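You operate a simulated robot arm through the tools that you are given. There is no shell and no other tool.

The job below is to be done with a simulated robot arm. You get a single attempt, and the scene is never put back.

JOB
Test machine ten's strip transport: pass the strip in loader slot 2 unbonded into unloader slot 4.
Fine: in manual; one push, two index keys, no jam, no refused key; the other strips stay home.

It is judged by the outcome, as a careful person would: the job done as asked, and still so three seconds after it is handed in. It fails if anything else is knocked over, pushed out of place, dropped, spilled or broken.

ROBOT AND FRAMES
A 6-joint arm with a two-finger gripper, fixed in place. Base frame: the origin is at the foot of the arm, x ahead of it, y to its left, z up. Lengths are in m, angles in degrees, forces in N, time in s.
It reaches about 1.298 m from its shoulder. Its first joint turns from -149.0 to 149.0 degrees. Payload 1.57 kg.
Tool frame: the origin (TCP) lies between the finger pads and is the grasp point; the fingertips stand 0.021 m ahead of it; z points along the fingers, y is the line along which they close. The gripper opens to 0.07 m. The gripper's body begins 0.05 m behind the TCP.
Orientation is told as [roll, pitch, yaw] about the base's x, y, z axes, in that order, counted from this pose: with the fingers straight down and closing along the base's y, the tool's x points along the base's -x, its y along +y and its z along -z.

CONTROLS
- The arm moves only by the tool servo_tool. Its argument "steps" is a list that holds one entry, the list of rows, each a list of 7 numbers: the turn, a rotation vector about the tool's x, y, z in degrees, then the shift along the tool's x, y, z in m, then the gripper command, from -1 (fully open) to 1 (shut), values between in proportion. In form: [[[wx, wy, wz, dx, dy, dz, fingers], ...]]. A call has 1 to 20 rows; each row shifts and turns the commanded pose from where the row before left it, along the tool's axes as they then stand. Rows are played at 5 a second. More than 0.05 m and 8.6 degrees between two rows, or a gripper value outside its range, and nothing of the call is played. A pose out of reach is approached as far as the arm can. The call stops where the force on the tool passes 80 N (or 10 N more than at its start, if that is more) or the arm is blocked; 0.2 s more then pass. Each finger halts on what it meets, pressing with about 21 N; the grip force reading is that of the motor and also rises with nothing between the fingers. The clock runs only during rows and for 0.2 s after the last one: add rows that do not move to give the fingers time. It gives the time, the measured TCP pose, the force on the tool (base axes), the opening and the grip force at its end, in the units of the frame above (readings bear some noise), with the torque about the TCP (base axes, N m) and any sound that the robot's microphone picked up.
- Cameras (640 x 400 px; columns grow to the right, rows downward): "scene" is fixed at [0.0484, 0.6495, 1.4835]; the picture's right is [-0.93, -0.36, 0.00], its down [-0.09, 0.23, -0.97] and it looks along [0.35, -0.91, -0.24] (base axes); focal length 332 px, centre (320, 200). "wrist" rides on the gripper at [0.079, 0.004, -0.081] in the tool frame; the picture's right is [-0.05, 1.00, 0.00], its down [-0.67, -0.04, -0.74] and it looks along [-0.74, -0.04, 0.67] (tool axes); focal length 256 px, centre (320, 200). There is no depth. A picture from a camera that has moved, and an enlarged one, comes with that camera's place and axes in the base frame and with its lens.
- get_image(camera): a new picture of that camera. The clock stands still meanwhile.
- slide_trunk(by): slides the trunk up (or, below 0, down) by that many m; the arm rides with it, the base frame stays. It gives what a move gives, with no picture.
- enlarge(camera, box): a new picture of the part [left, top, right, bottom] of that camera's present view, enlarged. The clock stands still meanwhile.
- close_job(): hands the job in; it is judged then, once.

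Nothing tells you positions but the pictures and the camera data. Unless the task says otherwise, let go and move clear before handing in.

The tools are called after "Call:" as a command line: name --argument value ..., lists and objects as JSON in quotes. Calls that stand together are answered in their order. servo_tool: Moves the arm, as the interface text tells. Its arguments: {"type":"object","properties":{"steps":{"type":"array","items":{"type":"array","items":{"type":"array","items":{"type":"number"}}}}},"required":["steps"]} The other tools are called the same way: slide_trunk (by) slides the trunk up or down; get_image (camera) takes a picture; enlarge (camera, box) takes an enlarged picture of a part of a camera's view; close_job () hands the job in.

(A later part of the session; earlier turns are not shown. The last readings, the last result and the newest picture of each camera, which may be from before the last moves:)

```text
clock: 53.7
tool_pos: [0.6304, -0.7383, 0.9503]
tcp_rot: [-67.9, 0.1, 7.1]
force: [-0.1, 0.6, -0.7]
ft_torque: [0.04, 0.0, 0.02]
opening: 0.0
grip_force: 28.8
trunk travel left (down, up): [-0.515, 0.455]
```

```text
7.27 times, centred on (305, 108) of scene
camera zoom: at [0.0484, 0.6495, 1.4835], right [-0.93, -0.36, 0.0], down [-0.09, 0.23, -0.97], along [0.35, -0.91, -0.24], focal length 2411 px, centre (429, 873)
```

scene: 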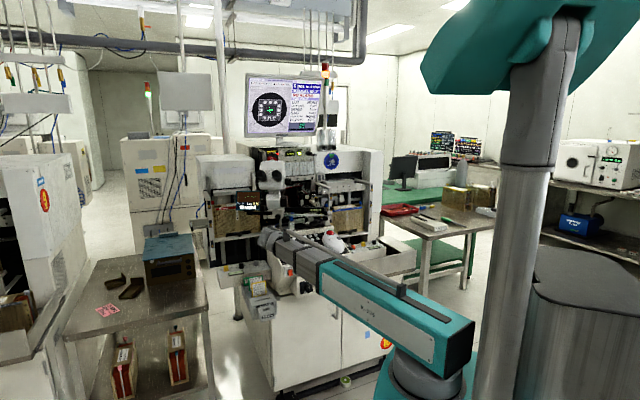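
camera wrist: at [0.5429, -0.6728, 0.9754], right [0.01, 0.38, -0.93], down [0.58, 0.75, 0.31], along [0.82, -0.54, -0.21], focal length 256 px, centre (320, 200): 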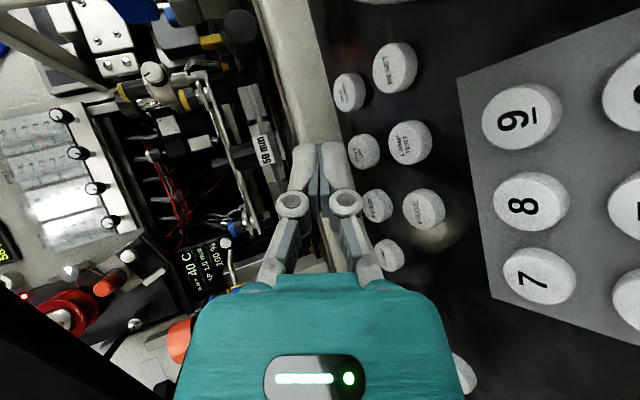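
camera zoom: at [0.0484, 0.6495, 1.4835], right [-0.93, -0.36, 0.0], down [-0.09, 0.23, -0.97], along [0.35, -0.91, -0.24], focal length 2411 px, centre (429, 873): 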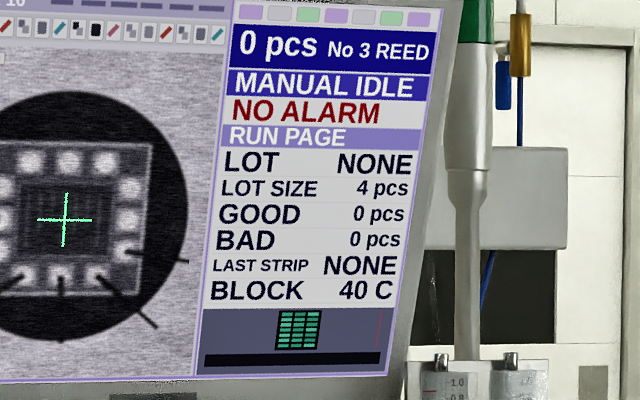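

Unloader is at slot 4. Before pushing the strip, I check the track and clamp for anything that could block it.

Call:
enlarge --camera "wrist" --box '[40, 0, 290, 150]'

Call:
enlarge --camera "wrist" --box '[150, 100, 300, 300]'

Call:
enlarge --camera "scene" --box '[284, 200, 344, 232]'

```text
2.56 times, centred on (165, 75) of wrist
camera zoom: at [0.543, -0.6725, 0.9756], right [0.01, 0.38, -0.93], down [0.58, 0.75, 0.31], along [0.82, -0.54, -0.21], focal length 655 px, centre (717, 520)
```

zoom: 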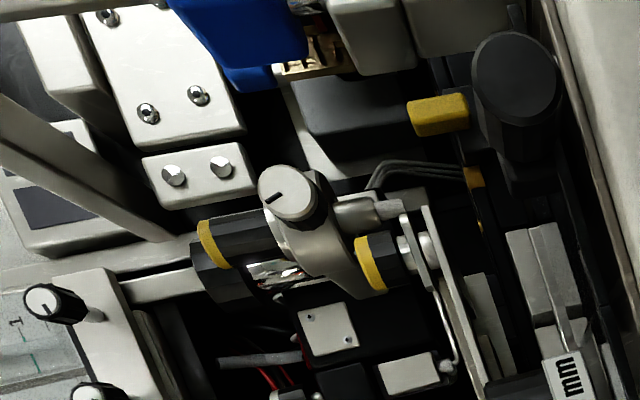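

```text
2.00 times, centred on (225, 200) of wrist
camera zoom: at [0.543, -0.6725, 0.9756], right [0.01, 0.38, -0.93], down [0.58, 0.75, 0.31], along [0.82, -0.54, -0.21], focal length 512 px, centre (510, 200)
```

zoom: 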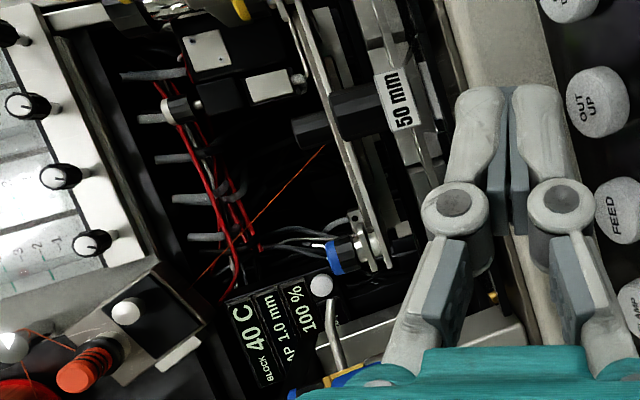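

```text
10.67 times, centred on (314, 216) of scene
camera zoom: at [0.0484, 0.6495, 1.4835], right [-0.93, -0.36, 0.0], down [-0.09, 0.23, -0.97], along [0.35, -0.91, -0.24], focal length 3536 px, centre (384, 29)
```

zoom: 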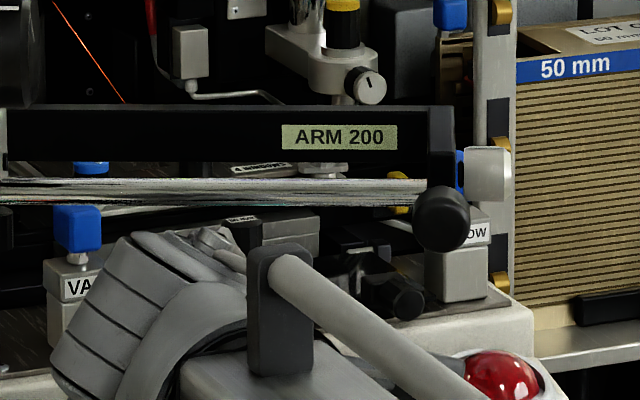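

The clamp is clearly raised and the track looks clear. I now traverse left at a slightly raised hover to PUSH, keeping this flat orientation.

Call:
slide_trunk --by 0.005

Call:
servo_tool --steps '[[[0, 0, 0, -0.0312, 0.009, -0.0222, 1], [0, 0, 0, -0.0312, 0.009, -0.0222, 1], [0, 0, 0, -0.0311, 0.009, -0.0221, 1], [0, 0, 0, 0, 0, 0, 1]]]'

Call:
get_image --camera "wrist"

Call:
enlarge --camera "wrist" --box '[260, 60, 400, 180]'

Call:
enlarge --camera "scene" --box '[255, 190, 335, 255]'

```text
clock: 54.3
tool_pos: [0.6316, -0.7382, 0.9546]
tcp_rot: [-68.0, 0.1, 7.0]
force: [-1.0, -0.5, -0.2]
ft_torque: [-0.03, 0.03, 0.01]
opening: 0.0
grip_force: 28.3
trunk travel left (down, up): [-0.52, 0.45]
```

```text
clock: 55.3
tool_pos: [0.7137, -0.6534, 0.9545]
tcp_rot: [-68.1, -0.1, 7.1]
force: [0.6, -0.4, -0.2]
ft_torque: [-0.02, -0.03, 0.0]
opening: 0.0
grip_force: 28.2
trunk travel left (down, up): [-0.52, 0.45]
```

```text
taken
camera wrist: at [0.6257, -0.5888, 0.9807], right [0.01, 0.38, -0.93], down [0.58, 0.75, 0.31], along [0.82, -0.54, -0.21], focal length 256 px, centre (320, 200)
```

wrist: 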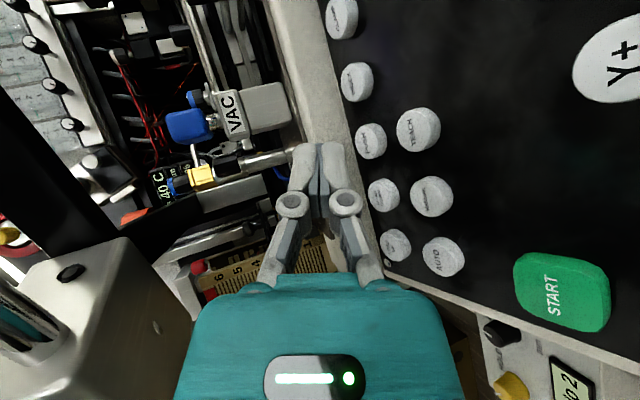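

```text
3.33 times, centred on (330, 120) of wrist
camera zoom: at [0.6257, -0.5888, 0.9807], right [0.01, 0.38, -0.93], down [0.58, 0.75, 0.31], along [0.82, -0.54, -0.21], focal length 853 px, centre (287, 467)
```

zoom: 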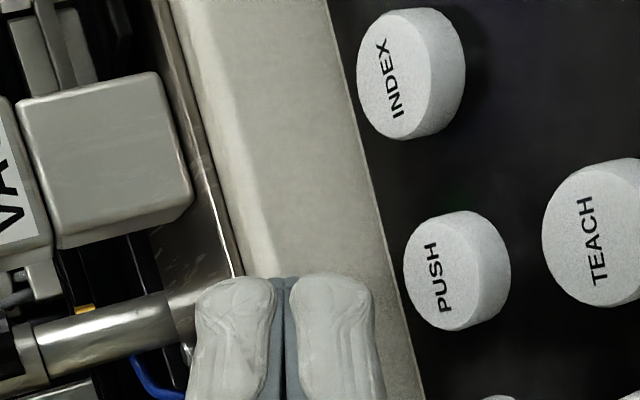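

```text
6.15 times, centred on (295, 222) of scene
camera zoom: at [0.0484, 0.6495, 1.4835], right [-0.93, -0.36, 0.0], down [-0.09, 0.23, -0.97], along [0.35, -0.91, -0.24], focal length 2040 px, centre (474, 62)
```

zoom: 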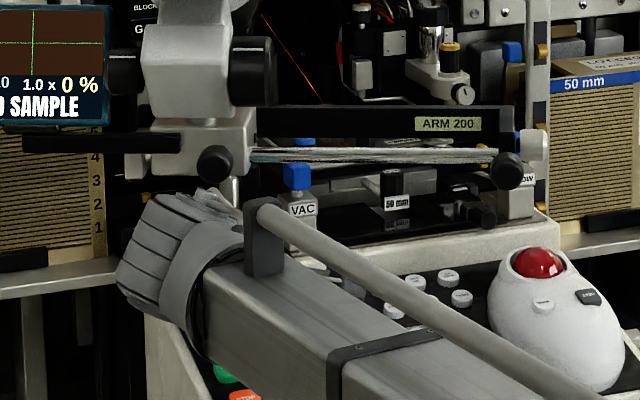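

Over PUSH now. A tiny correction, then lowering in steps for exactly one press.

Call:
servo_tool --steps '[[[0, 0, 0, 0, -0.0009, 0.0023, 1], [0, 0, 0, 0, 0, 0, 1]]]'

Call:
slide_trunk --by -0.01

Call:
enlarge --camera "wrist" --box '[260, 60, 400, 180]'

```text
clock: 55.9
tool_pos: [0.7146, -0.6573, 0.9561]
tcp_rot: [-68.0, 0.0, 7.1]
force: [-0.9, 0.8, 0.7]
ft_torque: [0.01, 0.0, 0.04]
opening: 0.0001
grip_force: 27.6
trunk travel left (down, up): [-0.52, 0.45]
```

```text
clock: 56.4
tool_pos: [0.7145, -0.6576, 0.9458]
tcp_rot: [-68.0, 0.0, 7.0]
force: [0.5, 0.2, -0.2]
ft_torque: [0.0, 0.01, -0.05]
opening: 0.0
grip_force: 28.7
trunk travel left (down, up): [-0.51, 0.46]
```

```text
3.33 times, centred on (330, 120) of wrist
camera zoom: at [0.626, -0.5917, 0.9706], right [0.01, 0.38, -0.93], down [0.58, 0.75, 0.31], along [0.82, -0.54, -0.21], focal length 853 px, centre (287, 467)
```

zoom: 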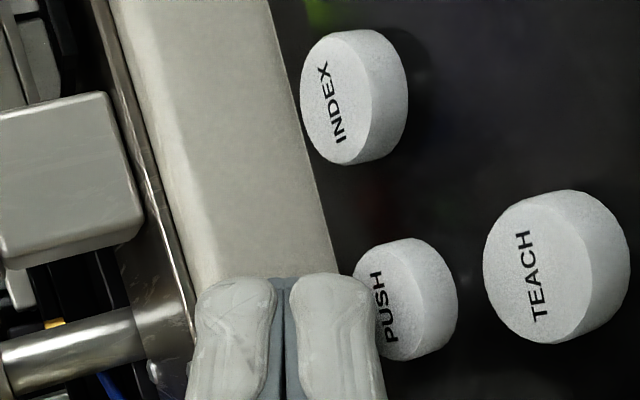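

Call:
slide_trunk --by -0.003

Call:
slide_trunk --by -0.0015

```text
clock: 57.0
tool_pos: [0.714, -0.6577, 0.9432]
tcp_rot: [-68.0, 0.0, 7.2]
force: [0.6, -0.6, 0.4]
ft_torque: [0.01, 0.0, -0.04]
opening: 0.0001
grip_force: 29.0
trunk travel left (down, up): [-0.507, 0.463]
```

```text
clock: 57.5
tool_pos: [0.7133, -0.6573, 0.9406]
tcp_rot: [-68.1, 0.0, 7.1]
force: [0.5, 0.6, 1.4]
ft_torque: [0.01, -0.03, 0.02]
opening: 0.0001
grip_force: 28.7
trunk travel left (down, up): [-0.506, 0.464]
heard: click
```

PUSH clicked once. I lift off and look at the result before doing anything else.

Call:
slide_trunk --by 0.009

Call:
enlarge --camera "scene" --box '[285, 80, 325, 135]'

Call:
enlarge --camera "scene" --box '[200, 185, 270, 245]'

Call:
get_image --camera "wrist"

```text
clock: 58.0
tool_pos: [0.7134, -0.6586, 0.9492]
tcp_rot: [-68.1, -0.1, 7.1]
force: [0.0, 0.2, -0.2]
ft_torque: [0.0, -0.02, -0.01]
opening: 0.0
grip_force: 28.4
trunk travel left (down, up): [-0.515, 0.455]
```

```text
7.27 times, centred on (305, 108) of scene
camera zoom: at [0.0484, 0.6495, 1.4835], right [-0.93, -0.36, 0.0], down [-0.09, 0.23, -0.97], along [0.35, -0.91, -0.24], focal length 2411 px, centre (429, 873)
```

zoom: 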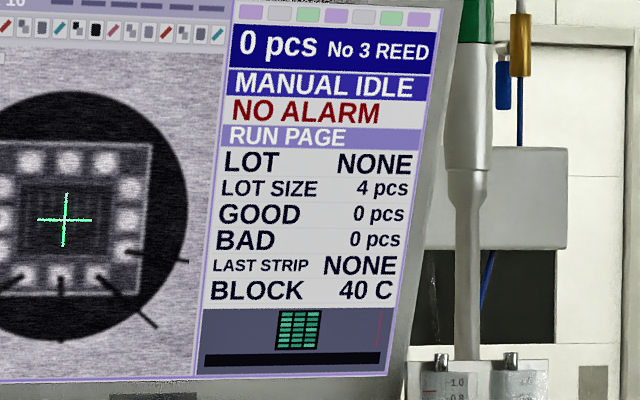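

```text
6.67 times, centred on (235, 215) of scene
camera zoom: at [0.0484, 0.6495, 1.4835], right [-0.93, -0.36, 0.0], down [-0.09, 0.23, -0.97], along [0.35, -0.91, -0.24], focal length 2210 px, centre (887, 100)
```

zoom: 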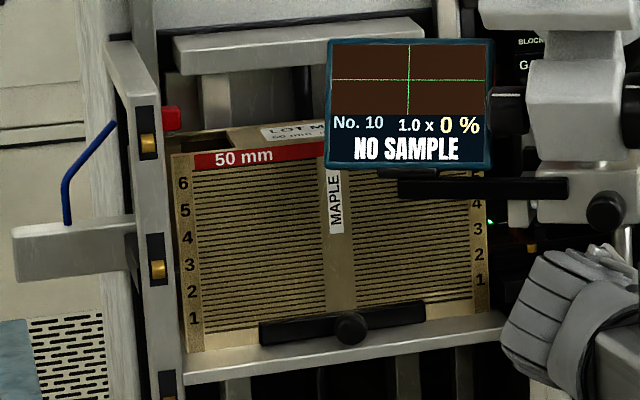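

```text
taken
camera wrist: at [0.6261, -0.5917, 0.9751], right [0.01, 0.38, -0.93], down [0.58, 0.75, 0.31], along [0.82, -0.54, -0.21], focal length 256 px, centre (320, 200)
```

wrist: 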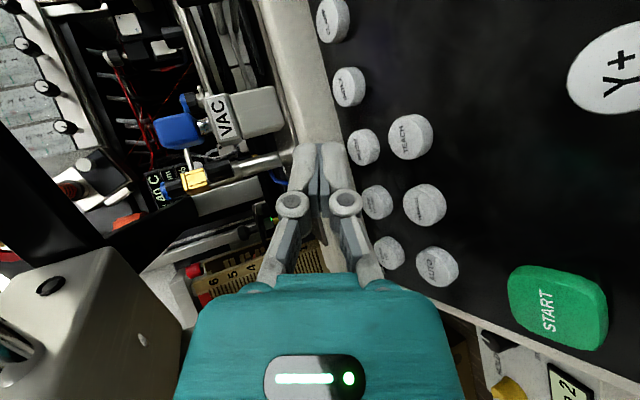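

The pusher is in its stroke and a green track sensor light is on. I'll wait a second or two and look again.

Call:
servo_tool --steps '[[[0, 0, 0, 0, 0, 0, 1], [0, 0, 0, 0, 0, 0, 1], [0, 0, 0, 0, 0, 0, 1], [0, 0, 0, 0, 0, 0, 1], [0, 0, 0, 0, 0, 0, 1], [0, 0, 0, 0, 0, 0, 1], [0, 0, 0, 0, 0, 0, 1], [0, 0, 0, 0, 0, 0, 1], [0, 0, 0, 0, 0, 0, 1], [0, 0, 0, 0, 0, 0, 1]]]'

Call:
enlarge --camera "scene" --box '[285, 80, 325, 135]'

Call:
enlarge --camera "scene" --box '[200, 185, 270, 245]'

Call:
enlarge --camera "scene" --box '[265, 195, 345, 240]'

Call:
enlarge --camera "wrist" --box '[160, 0, 300, 260]'

```text
clock: 60.2
tool_pos: [0.7139, -0.6584, 0.9488]
tcp_rot: [-68.0, -0.1, 7.1]
force: [-0.2, 0.4, 0.2]
ft_torque: [-0.01, 0.0, -0.01]
opening: 0.0
grip_force: 29.0
trunk travel left (down, up): [-0.515, 0.455]
```

```text
7.27 times, centred on (305, 108) of scene
camera zoom: at [0.0484, 0.6495, 1.4835], right [-0.93, -0.36, 0.0], down [-0.09, 0.23, -0.97], along [0.35, -0.91, -0.24], focal length 2411 px, centre (429, 873)
```

zoom: 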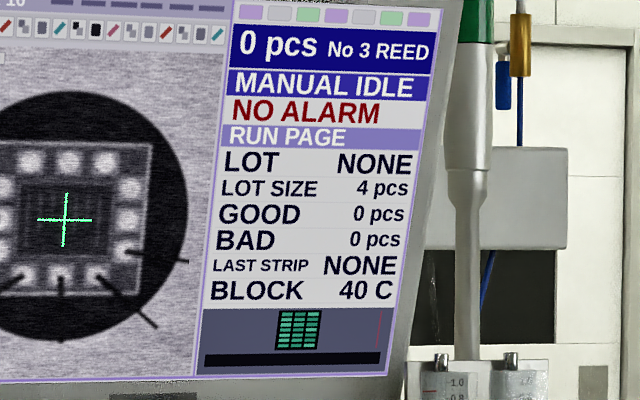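

```text
6.67 times, centred on (235, 215) of scene
camera zoom: at [0.0484, 0.6495, 1.4835], right [-0.93, -0.36, 0.0], down [-0.09, 0.23, -0.97], along [0.35, -0.91, -0.24], focal length 2210 px, centre (887, 100)
```

zoom: 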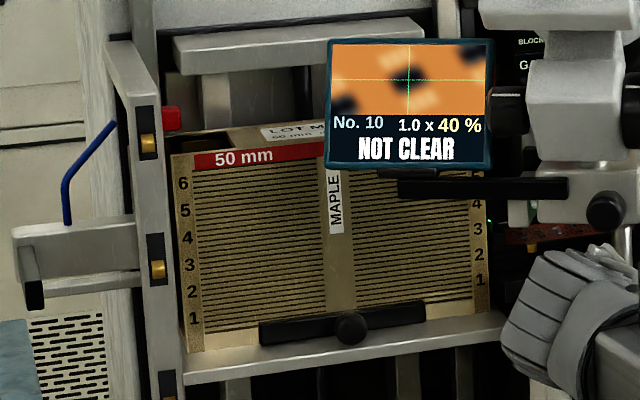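

```text
8.00 times, centred on (305, 218) of scene
camera zoom: at [0.0484, 0.6495, 1.4835], right [-0.93, -0.36, 0.0], down [-0.09, 0.23, -0.97], along [0.35, -0.91, -0.24], focal length 2652 px, centre (440, 60)
```

zoom: 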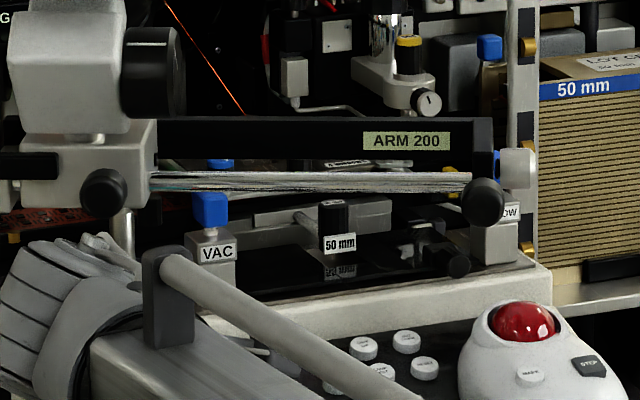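

```text
1.54 times, centred on (230, 130) of wrist
camera zoom: at [0.6261, -0.5917, 0.9751], right [0.01, 0.38, -0.93], down [0.58, 0.75, 0.31], along [0.82, -0.54, -0.21], focal length 394 px, centre (458, 308)
```

zoom: 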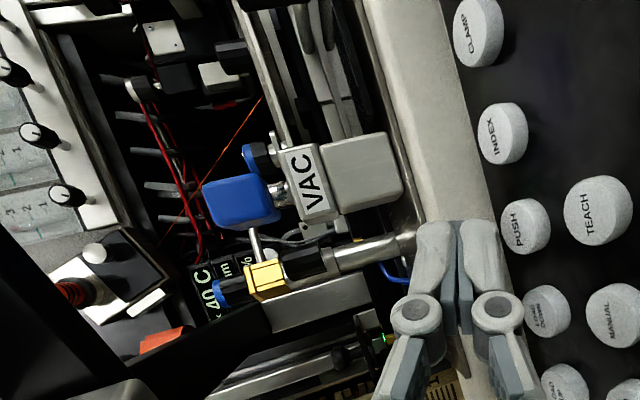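

The strip is on the track, the pusher is back, and there's no alarm. Moving over the INDEX key.

Call:
servo_tool --steps '[[[0, 0, 0, 0.0114, -0.003, 0.0073, 1], [0, 0, 0, 0.0113, -0.0029, 0.0073, 1], [0, 0, 0, 0, 0, 0, 1]]]'

Call:
enlarge --camera "wrist" --box '[260, 60, 400, 180]'

```text
clock: 61.0
tool_pos: [0.6925, -0.6753, 0.9499]
tcp_rot: [-68.0, 0.0, 7.0]
force: [-0.3, -0.1, -0.2]
ft_torque: [0.02, 0.01, 0.01]
opening: 0.0
grip_force: 28.3
trunk travel left (down, up): [-0.515, 0.455]
```

```text
3.33 times, centred on (330, 120) of wrist
camera zoom: at [0.6053, -0.61, 0.9751], right [0.01, 0.38, -0.93], down [0.58, 0.75, 0.31], along [0.82, -0.54, -0.21], focal length 853 px, centre (287, 467)
```

zoom: 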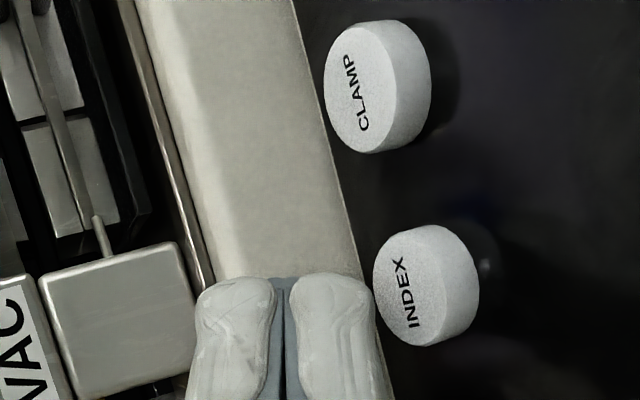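

Call:
slide_trunk --by -0.0065

Call:
slide_trunk --by -0.002

```text
clock: 61.6
tool_pos: [0.693, -0.6739, 0.9424]
tcp_rot: [-68.0, 0.0, 7.1]
force: [-0.3, 0.5, 0.5]
ft_torque: [0.0, -0.02, 0.02]
opening: 0.0001
grip_force: 29.0
trunk travel left (down, up): [-0.508, 0.462]
```

```text
clock: 62.1
tool_pos: [0.6938, -0.6752, 0.9403]
tcp_rot: [-68.0, 0.0, 7.1]
force: [0.6, 0.4, 1.5]
ft_torque: [0.0, -0.01, -0.03]
opening: 0.0
grip_force: 28.8
trunk travel left (down, up): [-0.506, 0.464]
heard: click
```

INDEX clicked once. Lifting and waiting for the motion to finish before any second press.

Call:
slide_trunk --by 0.009

Call:
servo_tool --steps '[[[0, 0, 0, 0, 0, 0, 1], [0, 0, 0, 0, 0, 0, 1], [0, 0, 0, 0, 0, 0, 1], [0, 0, 0, 0, 0, 0, 1], [0, 0, 0, 0, 0, 0, 1], [0, 0, 0, 0, 0, 0, 1], [0, 0, 0, 0, 0, 0, 1], [0, 0, 0, 0, 0, 0, 1], [0, 0, 0, 0, 0, 0, 1], [0, 0, 0, 0, 0, 0, 1]]]'

Call:
enlarge --camera "scene" --box '[285, 80, 325, 135]'

Call:
enlarge --camera "scene" --box '[235, 185, 345, 245]'

Call:
get_image --camera "wrist"

```text
clock: 62.7
tool_pos: [0.693, -0.6749, 0.9502]
tcp_rot: [-67.9, -0.1, 7.0]
force: [-0.3, 0.3, 0.0]
ft_torque: [-0.02, 0.05, -0.03]
opening: 0.0
grip_force: 28.5
trunk travel left (down, up): [-0.515, 0.455]
```

```text
clock: 64.9
tool_pos: [0.6936, -0.6761, 0.9496]
tcp_rot: [-68.0, 0.1, 7.0]
force: [0.7, 0.1, 1.3]
ft_torque: [0.0, 0.0, 0.0]
opening: 0.0
grip_force: 28.0
trunk travel left (down, up): [-0.515, 0.455]
```

```text
7.27 times, centred on (305, 108) of scene
camera zoom: at [0.0484, 0.6495, 1.4835], right [-0.93, -0.36, 0.0], down [-0.09, 0.23, -0.97], along [0.35, -0.91, -0.24], focal length 2411 px, centre (429, 873)
```

zoom: 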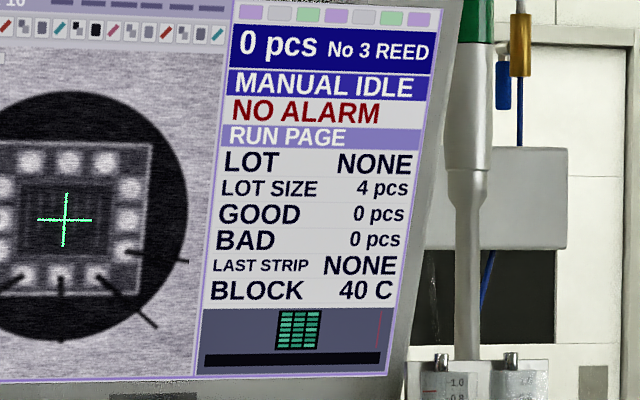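

```text
5.82 times, centred on (290, 215) of scene
camera zoom: at [0.0484, 0.6495, 1.4835], right [-0.93, -0.36, 0.0], down [-0.09, 0.23, -0.97], along [0.35, -0.91, -0.24], focal length 1929 px, centre (494, 113)
```

zoom: 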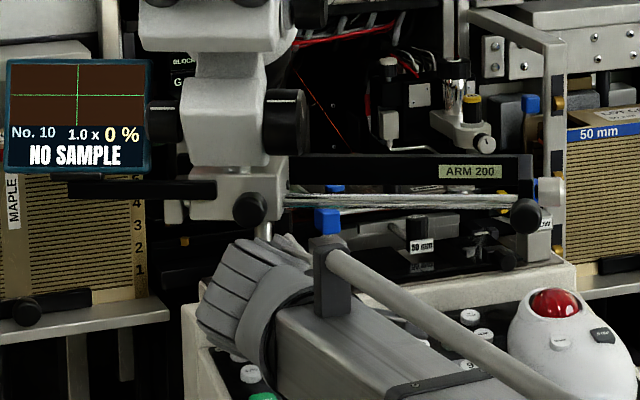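

```text
taken
camera wrist: at [0.6054, -0.6099, 0.9756], right [0.01, 0.38, -0.93], down [0.58, 0.75, 0.31], along [0.82, -0.54, -0.21], focal length 256 px, centre (320, 200)
```

wrist: 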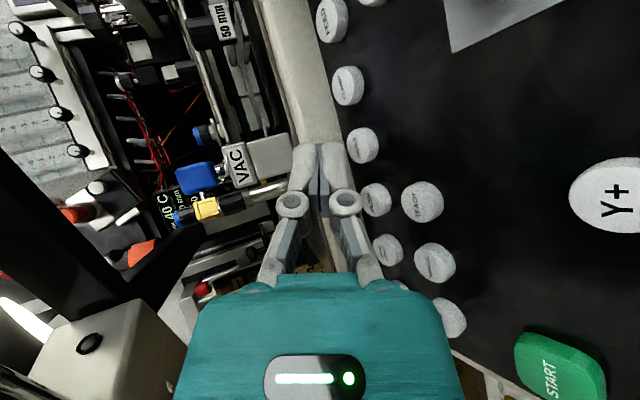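

The strip has left the entry position (display shows NO SAMPLE again), with no alarm. Let me see where the strip is now and make sure motion has stopped.

Call:
enlarge --camera "wrist" --box '[130, 0, 300, 160]'

Call:
enlarge --camera "scene" --box '[290, 200, 345, 235]'

Call:
enlarge --camera "scene" --box '[330, 190, 390, 260]'

```text
2.50 times, centred on (215, 80) of wrist
camera zoom: at [0.6054, -0.6099, 0.9756], right [0.01, 0.38, -0.93], down [0.58, 0.75, 0.31], along [0.82, -0.54, -0.21], focal length 640 px, centre (582, 500)
```

zoom: 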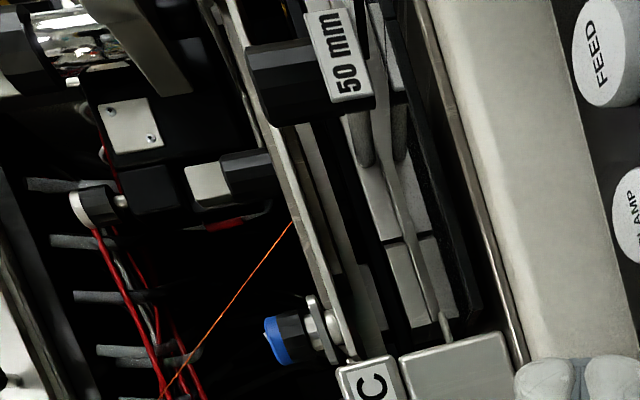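

```text
11.43 times, centred on (318, 218) of scene
camera zoom: at [0.0484, 0.6495, 1.4835], right [-0.93, -0.36, 0.0], down [-0.09, 0.23, -0.97], along [0.35, -0.91, -0.24], focal length 3789 px, centre (349, 0)
```

zoom: 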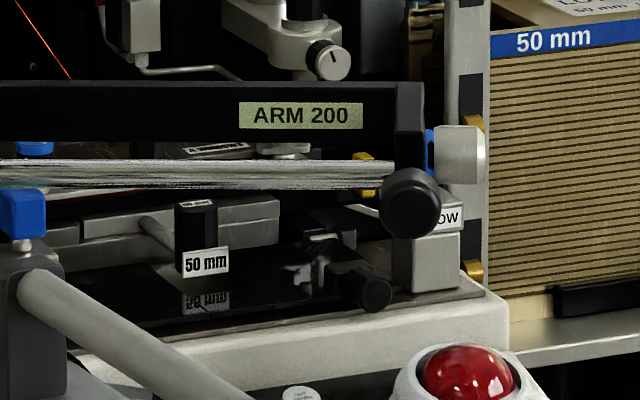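

```text
5.71 times, centred on (360, 225) of scene
camera zoom: at [0.0484, 0.6495, 1.4835], right [-0.93, -0.36, 0.0], down [-0.09, 0.23, -0.97], along [0.35, -0.91, -0.24], focal length 1894 px, centre (91, 57)
```

zoom: 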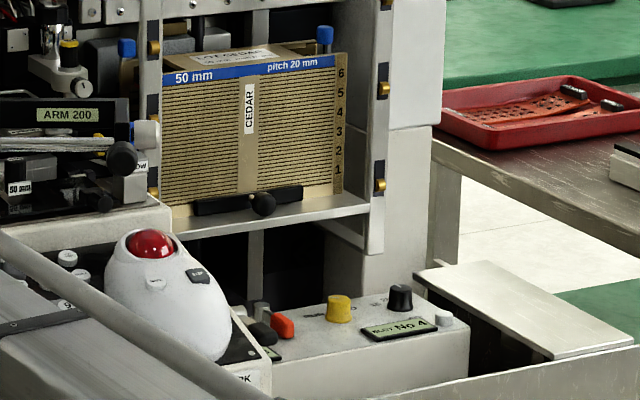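

Nothing is moving and no alarm; I'll wait a few more seconds to be sure the index has completed, then press INDEX the second time.

Call:
servo_tool --steps '[[[0, 0, 0, 0, 0, 0, 1], [0, 0, 0, 0, 0, 0, 1], [0, 0, 0, 0, 0, 0, 1], [0, 0, 0, 0, 0, 0, 1], [0, 0, 0, 0, 0, 0, 1], [0, 0, 0, 0, 0, 0, 1], [0, 0, 0, 0, 0, 0, 1], [0, 0, 0, 0, 0, 0, 1], [0, 0, 0, 0, 0, 0, 1], [0, 0, 0, 0, 0, 0, 1], [0, 0, 0, 0, 0, 0, 1], [0, 0, 0, 0, 0, 0, 1], [0, 0, 0, 0, 0, 0, 1], [0, 0, 0, 0, 0, 0, 1], [0, 0, 0, 0, 0, 0, 1]]]'

Call:
enlarge --camera "wrist" --box '[130, 0, 300, 160]'

Call:
enlarge --camera "scene" --box '[240, 70, 350, 140]'

Call:
enlarge --camera "wrist" --box '[260, 60, 400, 180]'

```text
clock: 68.1
tool_pos: [0.694, -0.6749, 0.9512]
tcp_rot: [-68.0, 0.0, 7.0]
force: [0.6, 0.5, 0.5]
ft_torque: [-0.05, -0.04, 0.03]
opening: 0.0
grip_force: 28.4
trunk travel left (down, up): [-0.515, 0.455]
```

```text
2.50 times, centred on (215, 80) of wrist
camera zoom: at [0.6054, -0.6099, 0.9756], right [0.01, 0.38, -0.93], down [0.58, 0.75, 0.31], along [0.82, -0.54, -0.21], focal length 640 px, centre (582, 500)
```

zoom: 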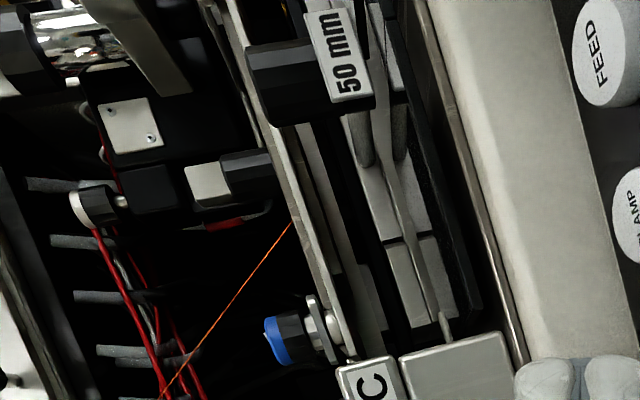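

```text
5.71 times, centred on (295, 105) of scene
camera zoom: at [0.0484, 0.6495, 1.4835], right [-0.93, -0.36, 0.0], down [-0.09, 0.23, -0.97], along [0.35, -0.91, -0.24], focal length 1894 px, centre (463, 743)
```

zoom: 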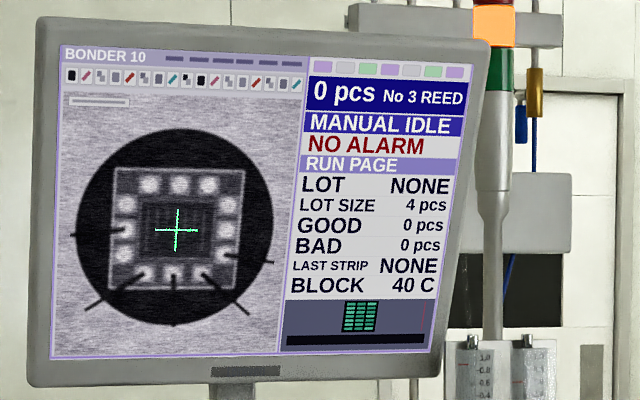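

```text
3.33 times, centred on (330, 120) of wrist
camera zoom: at [0.6054, -0.6099, 0.9756], right [0.01, 0.38, -0.93], down [0.58, 0.75, 0.31], along [0.82, -0.54, -0.21], focal length 853 px, centre (287, 467)
```

zoom: 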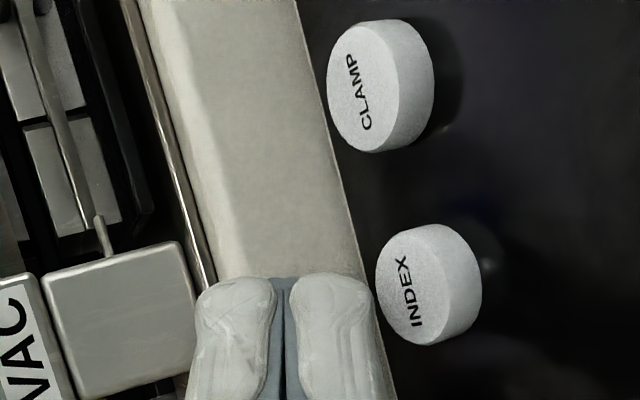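

Static and no alarm. Second INDEX press.

Call:
slide_trunk --by -0.007

Call:
slide_trunk --by -0.002

```text
clock: 68.7
tool_pos: [0.6936, -0.6753, 0.9439]
tcp_rot: [-68.0, 0.0, 7.0]
force: [0.0, 1.1, -0.3]
ft_torque: [-0.01, -0.02, 0.0]
opening: 0.0002
grip_force: 28.7
trunk travel left (down, up): [-0.508, 0.462]
```

```text
clock: 69.2
tool_pos: [0.6929, -0.6757, 0.9416]
tcp_rot: [-68.0, 0.1, 7.1]
force: [0.2, -0.7, 2.0]
ft_torque: [-0.01, -0.02, -0.04]
opening: 0.0
grip_force: 28.8
trunk travel left (down, up): [-0.506, 0.464]
heard: click
```

Second INDEX clicked. Lifting, then waiting and checking the result.

Call:
slide_trunk --by 0.01

Call:
servo_tool --steps '[[[0, 0, 0, 0, 0, 0, 1], [0, 0, 0, 0, 0, 0, 1], [0, 0, 0, 0, 0, 0, 1], [0, 0, 0, 0, 0, 0, 1], [0, 0, 0, 0, 0, 0, 1], [0, 0, 0, 0, 0, 0, 1], [0, 0, 0, 0, 0, 0, 1], [0, 0, 0, 0, 0, 0, 1], [0, 0, 0, 0, 0, 0, 1], [0, 0, 0, 0, 0, 0, 1], [0, 0, 0, 0, 0, 0, 1], [0, 0, 0, 0, 0, 0, 1]]]'

Call:
enlarge --camera "scene" --box '[240, 70, 350, 140]'

Call:
enlarge --camera "scene" --box '[330, 190, 390, 260]'

Call:
enlarge --camera "scene" --box '[320, 196, 350, 216]'

Call:
get_image --camera "scene"

```text
clock: 69.8
tool_pos: [0.6941, -0.6743, 0.9509]
tcp_rot: [-68.0, 0.0, 7.2]
force: [0.2, -0.1, -1.3]
ft_torque: [0.04, 0.01, 0.02]
opening: 0.0
grip_force: 28.8
trunk travel left (down, up): [-0.516, 0.454]
```

```text
clock: 72.4
tool_pos: [0.6937, -0.6767, 0.9507]
tcp_rot: [-68.0, 0.0, 7.1]
force: [0.9, -0.4, 0.0]
ft_torque: [0.03, 0.01, -0.02]
opening: 0.0001
grip_force: 28.9
trunk travel left (down, up): [-0.516, 0.454]
```

```text
5.71 times, centred on (295, 105) of scene
camera zoom: at [0.0484, 0.6495, 1.4835], right [-0.93, -0.36, 0.0], down [-0.09, 0.23, -0.97], along [0.35, -0.91, -0.24], focal length 1894 px, centre (463, 743)
```

zoom: 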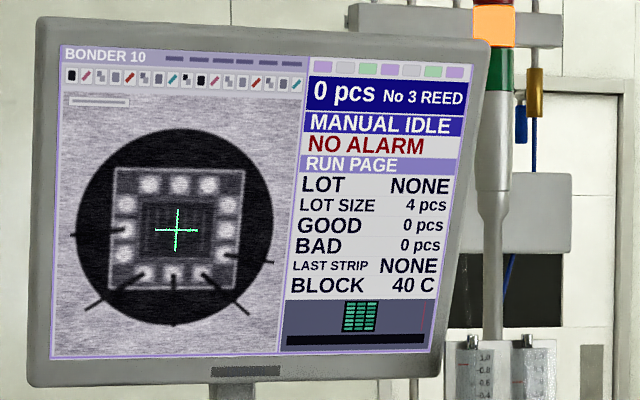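

```text
5.71 times, centred on (360, 225) of scene
camera zoom: at [0.0484, 0.6495, 1.4835], right [-0.93, -0.36, 0.0], down [-0.09, 0.23, -0.97], along [0.35, -0.91, -0.24], focal length 1894 px, centre (91, 57)
```

zoom: 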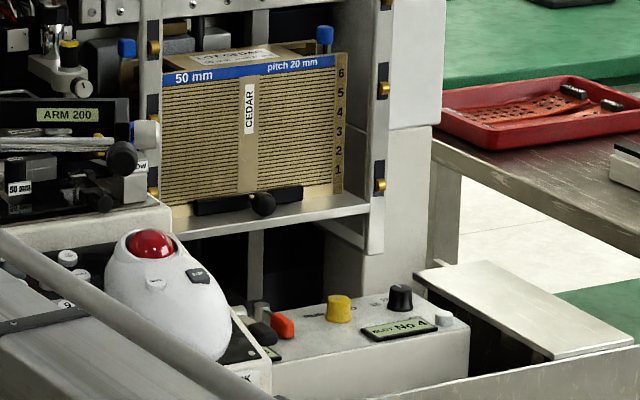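

```text
16.00 times, centred on (335, 206) of scene
camera zoom: at [0.0484, 0.6495, 1.4835], right [-0.93, -0.36, 0.0], down [-0.09, 0.23, -0.97], along [0.35, -0.91, -0.24], focal length 5304 px, centre (80, 104)
```

zoom: 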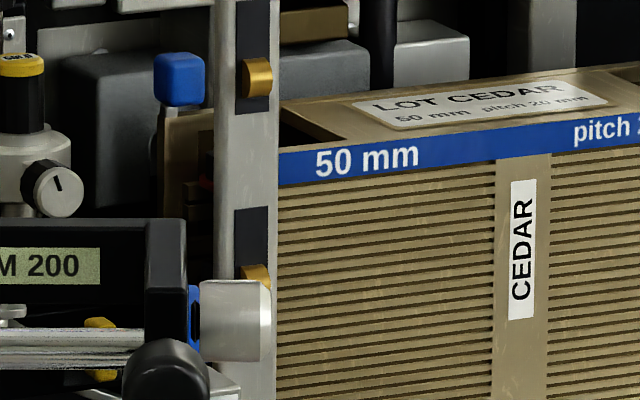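

```text
taken
```

scene: 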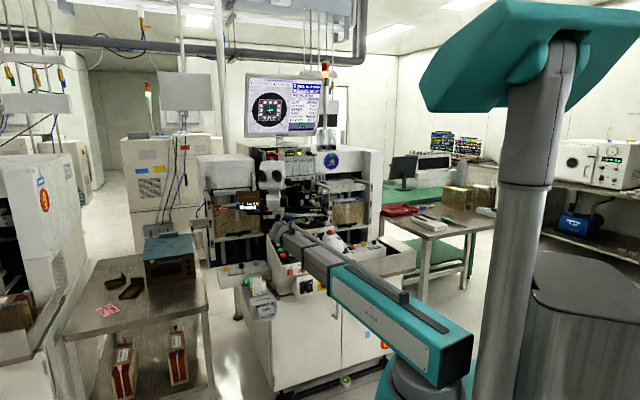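

No alarm after both index keys. I retract the arm away from the console and will verify that the strip arrived in unloader slot 4 with the camera.

Call:
servo_tool --steps '[[[0, 0, 0, 0, 0.015, -0.037, 1], [0, 0, 0, 0, 0.015, -0.037, 1], [0, 0, 0, 0, 0.015, -0.037, 1], [0, 0, 0, 0.023, 0.0111, -0.0274, 1], [0, 0, 0, 0.023, 0.0111, -0.0274, 1], [0, 0, 0, 0.023, 0.0111, -0.0274, 1], [0, 0, 0, 0.023, 0.0111, -0.0274, 1], [0, 0, 0, 0.023, 0.0111, -0.0274, 1], [0, 0, 0, 0, 0, 0, 1]]]'

Call:
get_image --camera "wrist"

Call:
get_image --camera "scene"

```text
clock: 74.4
tool_pos: [0.5473, -0.4231, 0.9497]
tcp_rot: [-68.0, 0.0, 7.2]
force: [-0.6, 0.0, 0.2]
ft_torque: [-0.01, 0.0, 0.01]
opening: 0.0002
grip_force: 28.7
trunk travel left (down, up): [-0.516, 0.454]
```

```text
taken
camera wrist: at [0.4583, -0.3579, 0.9767], right [0.01, 0.38, -0.93], down [0.58, 0.75, 0.31], along [0.82, -0.54, -0.21], focal length 256 px, centre (320, 200)
```

wrist: 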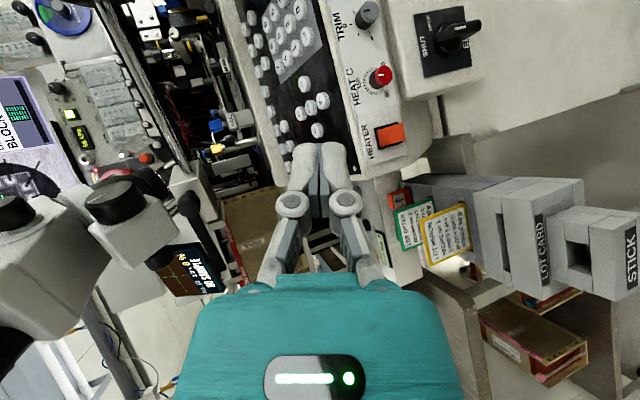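

```text
taken
```

scene: 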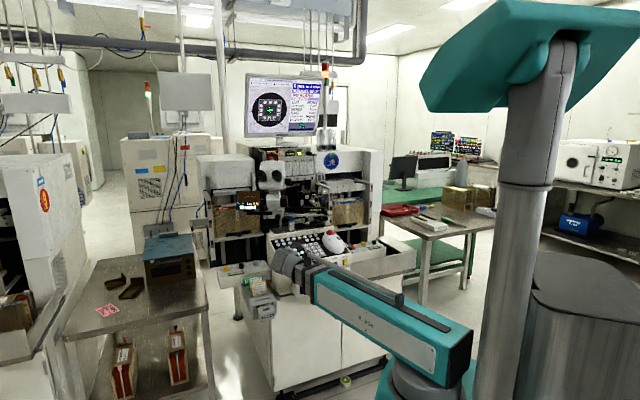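

Call:
servo_tool --steps '[[[0, 0, 0, 0.0316, -0.0092, 0.0228, 1], [0, 0, 0, 0.0316, -0.0092, 0.0228, 1], [0, 0, 0, 0.0316, -0.0092, 0.0228, 1], [0, 0, 0, 0.0316, -0.0092, 0.0228, 1], [0, 0, 0, 0.0316, -0.0092, 0.0228, 1], [0, 0, 0, 0, 0, 0, 1]]]'

Call:
slide_trunk --by 0.3

Call:
servo_tool --steps '[[[-8, 0, 0, 0, 0, 0, 1], [-8, 0, 0, 0, 0, 0, 1], [-8, 0, 0, 0, 0, 0, 1], [-8, 0, 0, 0, 0, 0, 1], [-8, 0, 0, 0, 0, 0, 1], [-8, 0, 0, 0, 0, 0, 1], [-8, 0, 0, 0, 0, 0, 1], [0, 0, 8.4, 0, 0, 0, 1], [0, 0, 8.4, 0, 0, 0, 1], [0, 0, 8.4, 0, 0, 0, 1], [0, 0, 8.4, 0, 0, 0, 1], [0, 0, 8.4, 0, 0, 0, 1], [0, 0, 8.4, 0, 0, 0, 1], [0, 0, 0, 0, 0, 0, 1]]]'

Call:
get_image --camera "wrist"

```text
clock: 75.8
tool_pos: [0.4035, -0.5655, 0.9502]
tcp_rot: [-68.0, 0.0, 7.1]
force: [0.0, 0.2, -0.7]
ft_torque: [0.02, 0.02, 0.0]
opening: 0.0
grip_force: 28.2
trunk travel left (down, up): [-0.516, 0.454]
```

```text
clock: 78.8
tool_pos: [0.4039, -0.5662, 1.2525]
tcp_rot: [-67.9, 0.1, 7.0]
force: [0.5, -0.2, 0.8]
ft_torque: [0.02, 0.01, -0.04]
opening: 0.0
grip_force: 28.7
trunk travel left (down, up): [-0.816, 0.154]
```

```text
clock: 81.8
tool_pos: [0.4042, -0.5654, 1.1408]
tcp_rot: [-7.7, -9.2, -42.9]
force: [-0.4, -0.8, -0.4]
ft_torque: [-0.01, -0.01, 0.0]
opening: 0.0
grip_force: 28.6
out of reach, approached as far as the arm can: row 1, 2, 3, 4, 5, 6, 7
trunk travel left (down, up): [-0.816, 0.154]
```

```text
taken
camera wrist: at [0.3477, -0.4934, 1.2039], right [0.73, 0.68, -0.12], down [0.44, -0.32, 0.84], along [0.53, -0.67, -0.53], focal length 256 px, centre (320, 200)
```

wrist: 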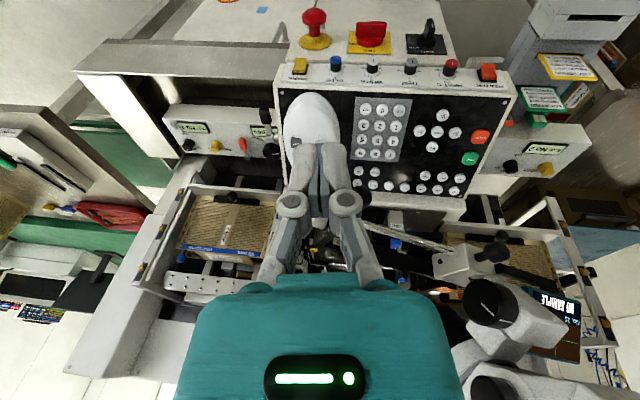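

Call:
enlarge --camera "wrist" --box '[160, 100, 290, 170]'

Call:
enlarge --camera "wrist" --box '[170, 180, 300, 300]'

Call:
enlarge --camera "wrist" --box '[430, 190, 620, 390]'

Call:
enlarge --camera "wrist" --box '[350, 90, 490, 200]'

```text
4.92 times, centred on (225, 135) of wrist
camera zoom: at [0.3477, -0.4934, 1.2039], right [0.73, 0.68, -0.12], down [0.44, -0.32, 0.84], along [0.53, -0.67, -0.53], focal length 1260 px, centre (788, 520)
```

zoom: 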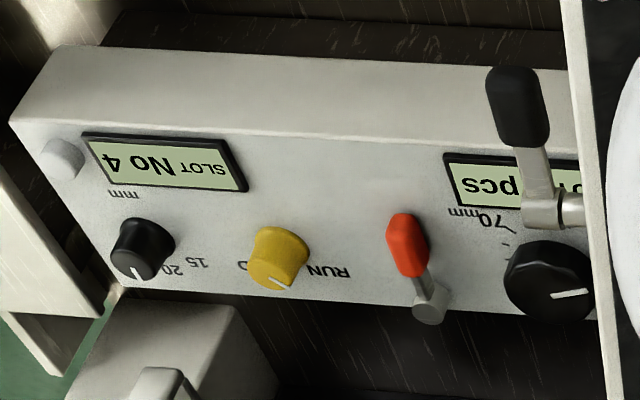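

```text
3.33 times, centred on (235, 240) of wrist
camera zoom: at [0.3477, -0.4934, 1.2039], right [0.73, 0.68, -0.12], down [0.44, -0.32, 0.84], along [0.53, -0.67, -0.53], focal length 853 px, centre (603, 67)
```

zoom: 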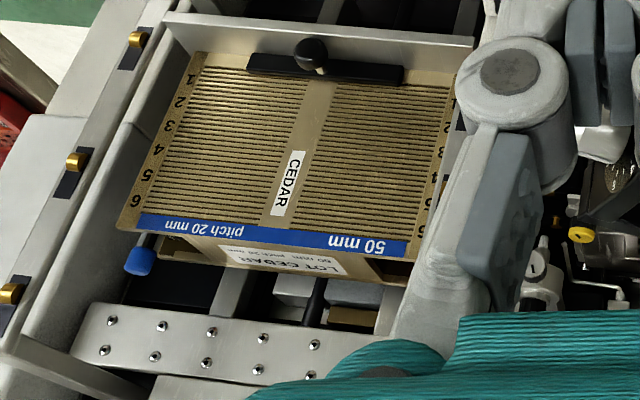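

```text
2.00 times, centred on (525, 290) of wrist
camera zoom: at [0.3477, -0.4934, 1.2039], right [0.73, 0.68, -0.12], down [0.44, -0.32, 0.84], along [0.53, -0.67, -0.53], focal length 512 px, centre (-90, 20)
```

zoom: 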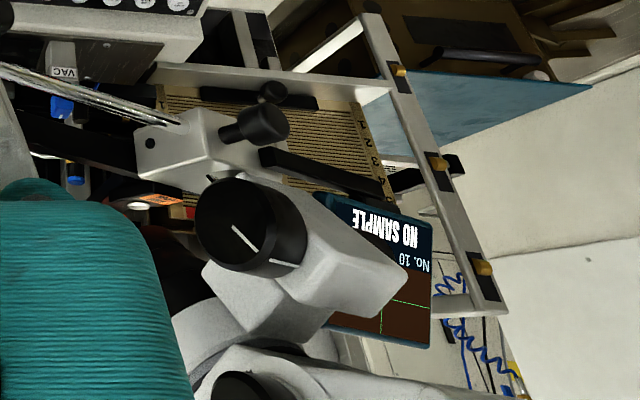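

```text
3.64 times, centred on (420, 145) of wrist
camera zoom: at [0.3477, -0.4934, 1.2039], right [0.73, 0.68, -0.12], down [0.44, -0.32, 0.84], along [0.53, -0.67, -0.53], focal length 931 px, centre (-44, 400)
```

zoom: 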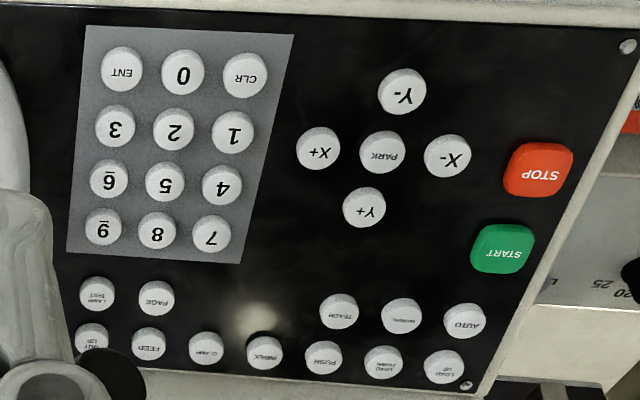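

The keypad is unobstructed and everything is in place; the OUT count is hidden behind the lever from here. I'll move to the right-hand viewpoint used earlier to read it and look into CEDAR.

Call:
servo_tool --steps '[[[0, 0, 0, -0.0299, -0.0253, 0, 1], [0, 0, 0, -0.0299, -0.0253, 0, 1], [0, 0, 0, -0.0299, -0.0253, 0, 1], [0, 0, 0, -0.0299, -0.0253, 0, 1], [0, 0, 0, -0.0299, -0.0253, 0, 1], [0, 0, 0, -0.0299, -0.0253, 0, 1], [0, 0, 0, 0, 0, 0, 1]]]'

Call:
get_image --camera "wrist"

Call:
enlarge --camera "wrist" --box '[220, 20, 350, 110]'

```text
clock: 83.4
tool_pos: [0.4291, -0.7942, 1.1383]
tcp_rot: [-7.7, -9.2, -42.7]
force: [-0.7, -0.1, 1.7]
ft_torque: [-0.01, 0.0, 0.02]
opening: 0.0
grip_force: 28.4
out of reach, approached as far as the arm can: row 1, 2, 3, 4, 5, 6
trunk travel left (down, up): [-0.816, 0.154]
```

```text
taken
camera wrist: at [0.3729, -0.7213, 1.204], right [0.73, 0.68, -0.12], down [0.44, -0.32, 0.84], along [0.53, -0.66, -0.53], focal length 256 px, centre (320, 200)
```

wrist: 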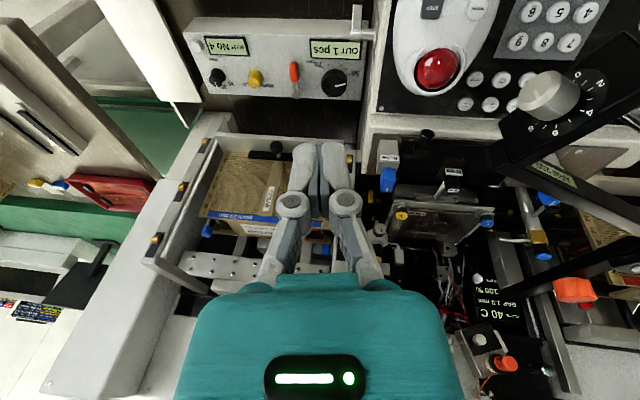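

```text
4.44 times, centred on (285, 65) of wrist
camera zoom: at [0.3729, -0.7213, 1.204], right [0.73, 0.68, -0.12], down [0.44, -0.32, 0.84], along [0.53, -0.66, -0.53], focal length 1138 px, centre (476, 800)
```

zoom: 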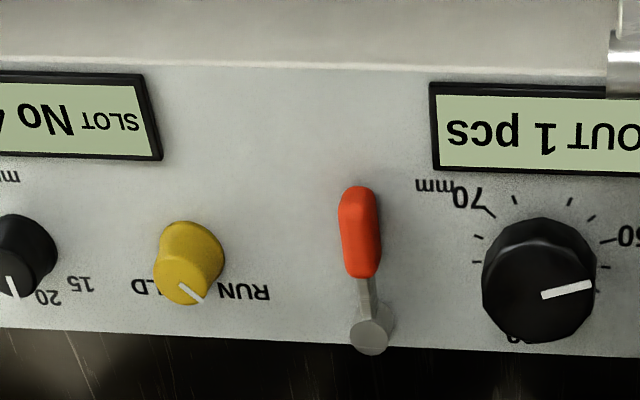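

The unloader now reads "OUT 1 pcs" at slot 4. I'll check MAPLE's remaining strips and the track from this view as a last verification.

Call:
enlarge --camera "wrist" --box '[560, 180, 640, 260]'

Call:
enlarge --camera "wrist" --box '[360, 130, 520, 290]'

Call:
enlarge --camera "scene" --box '[195, 140, 395, 270]'

Call:
enlarge --camera "scene" --box '[252, 170, 286, 215]'

```text
5.00 times, centred on (600, 220) of wrist
camera zoom: at [0.3729, -0.7213, 1.204], right [0.73, 0.68, -0.12], down [0.44, -0.32, 0.84], along [0.53, -0.66, -0.53], focal length 1280 px, centre (-1080, 100)
```

zoom: 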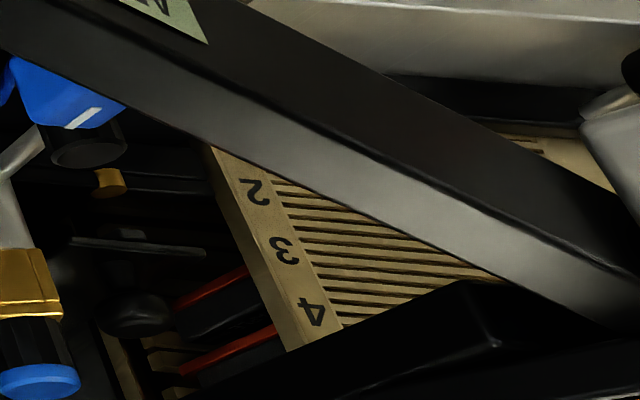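

```text
2.50 times, centred on (440, 210) of wrist
camera zoom: at [0.3729, -0.7213, 1.204], right [0.73, 0.68, -0.12], down [0.44, -0.32, 0.84], along [0.53, -0.66, -0.53], focal length 640 px, centre (20, 175)
```

zoom: 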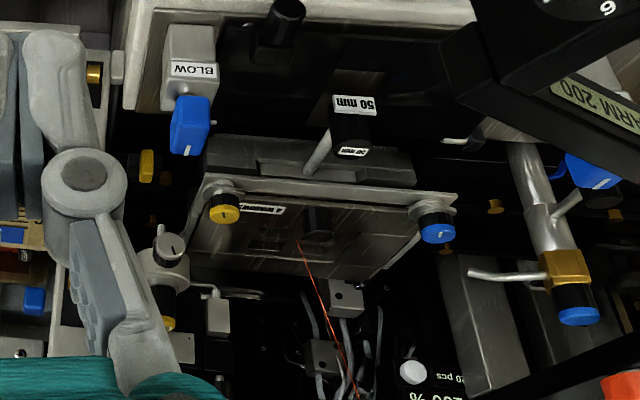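

```text
3.08 times, centred on (295, 205) of scene
camera zoom: at [0.0484, 0.6495, 1.4835], right [-0.93, -0.36, 0.0], down [-0.09, 0.23, -0.97], along [0.35, -0.91, -0.24], focal length 1020 px, centre (397, 185)
```

zoom: 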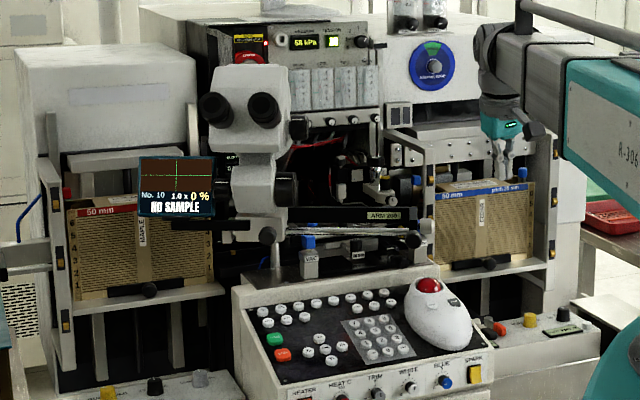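

```text
8.89 times, centred on (269, 192) of scene
camera zoom: at [0.0484, 0.6495, 1.4835], right [-0.93, -0.36, 0.0], down [-0.09, 0.23, -0.97], along [0.35, -0.91, -0.24], focal length 2947 px, centre (773, 267)
```

zoom: 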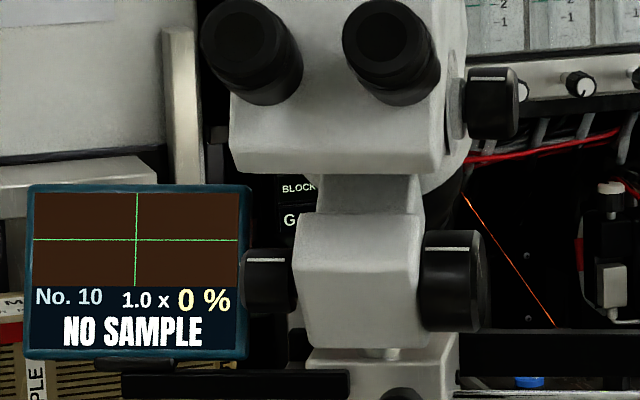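

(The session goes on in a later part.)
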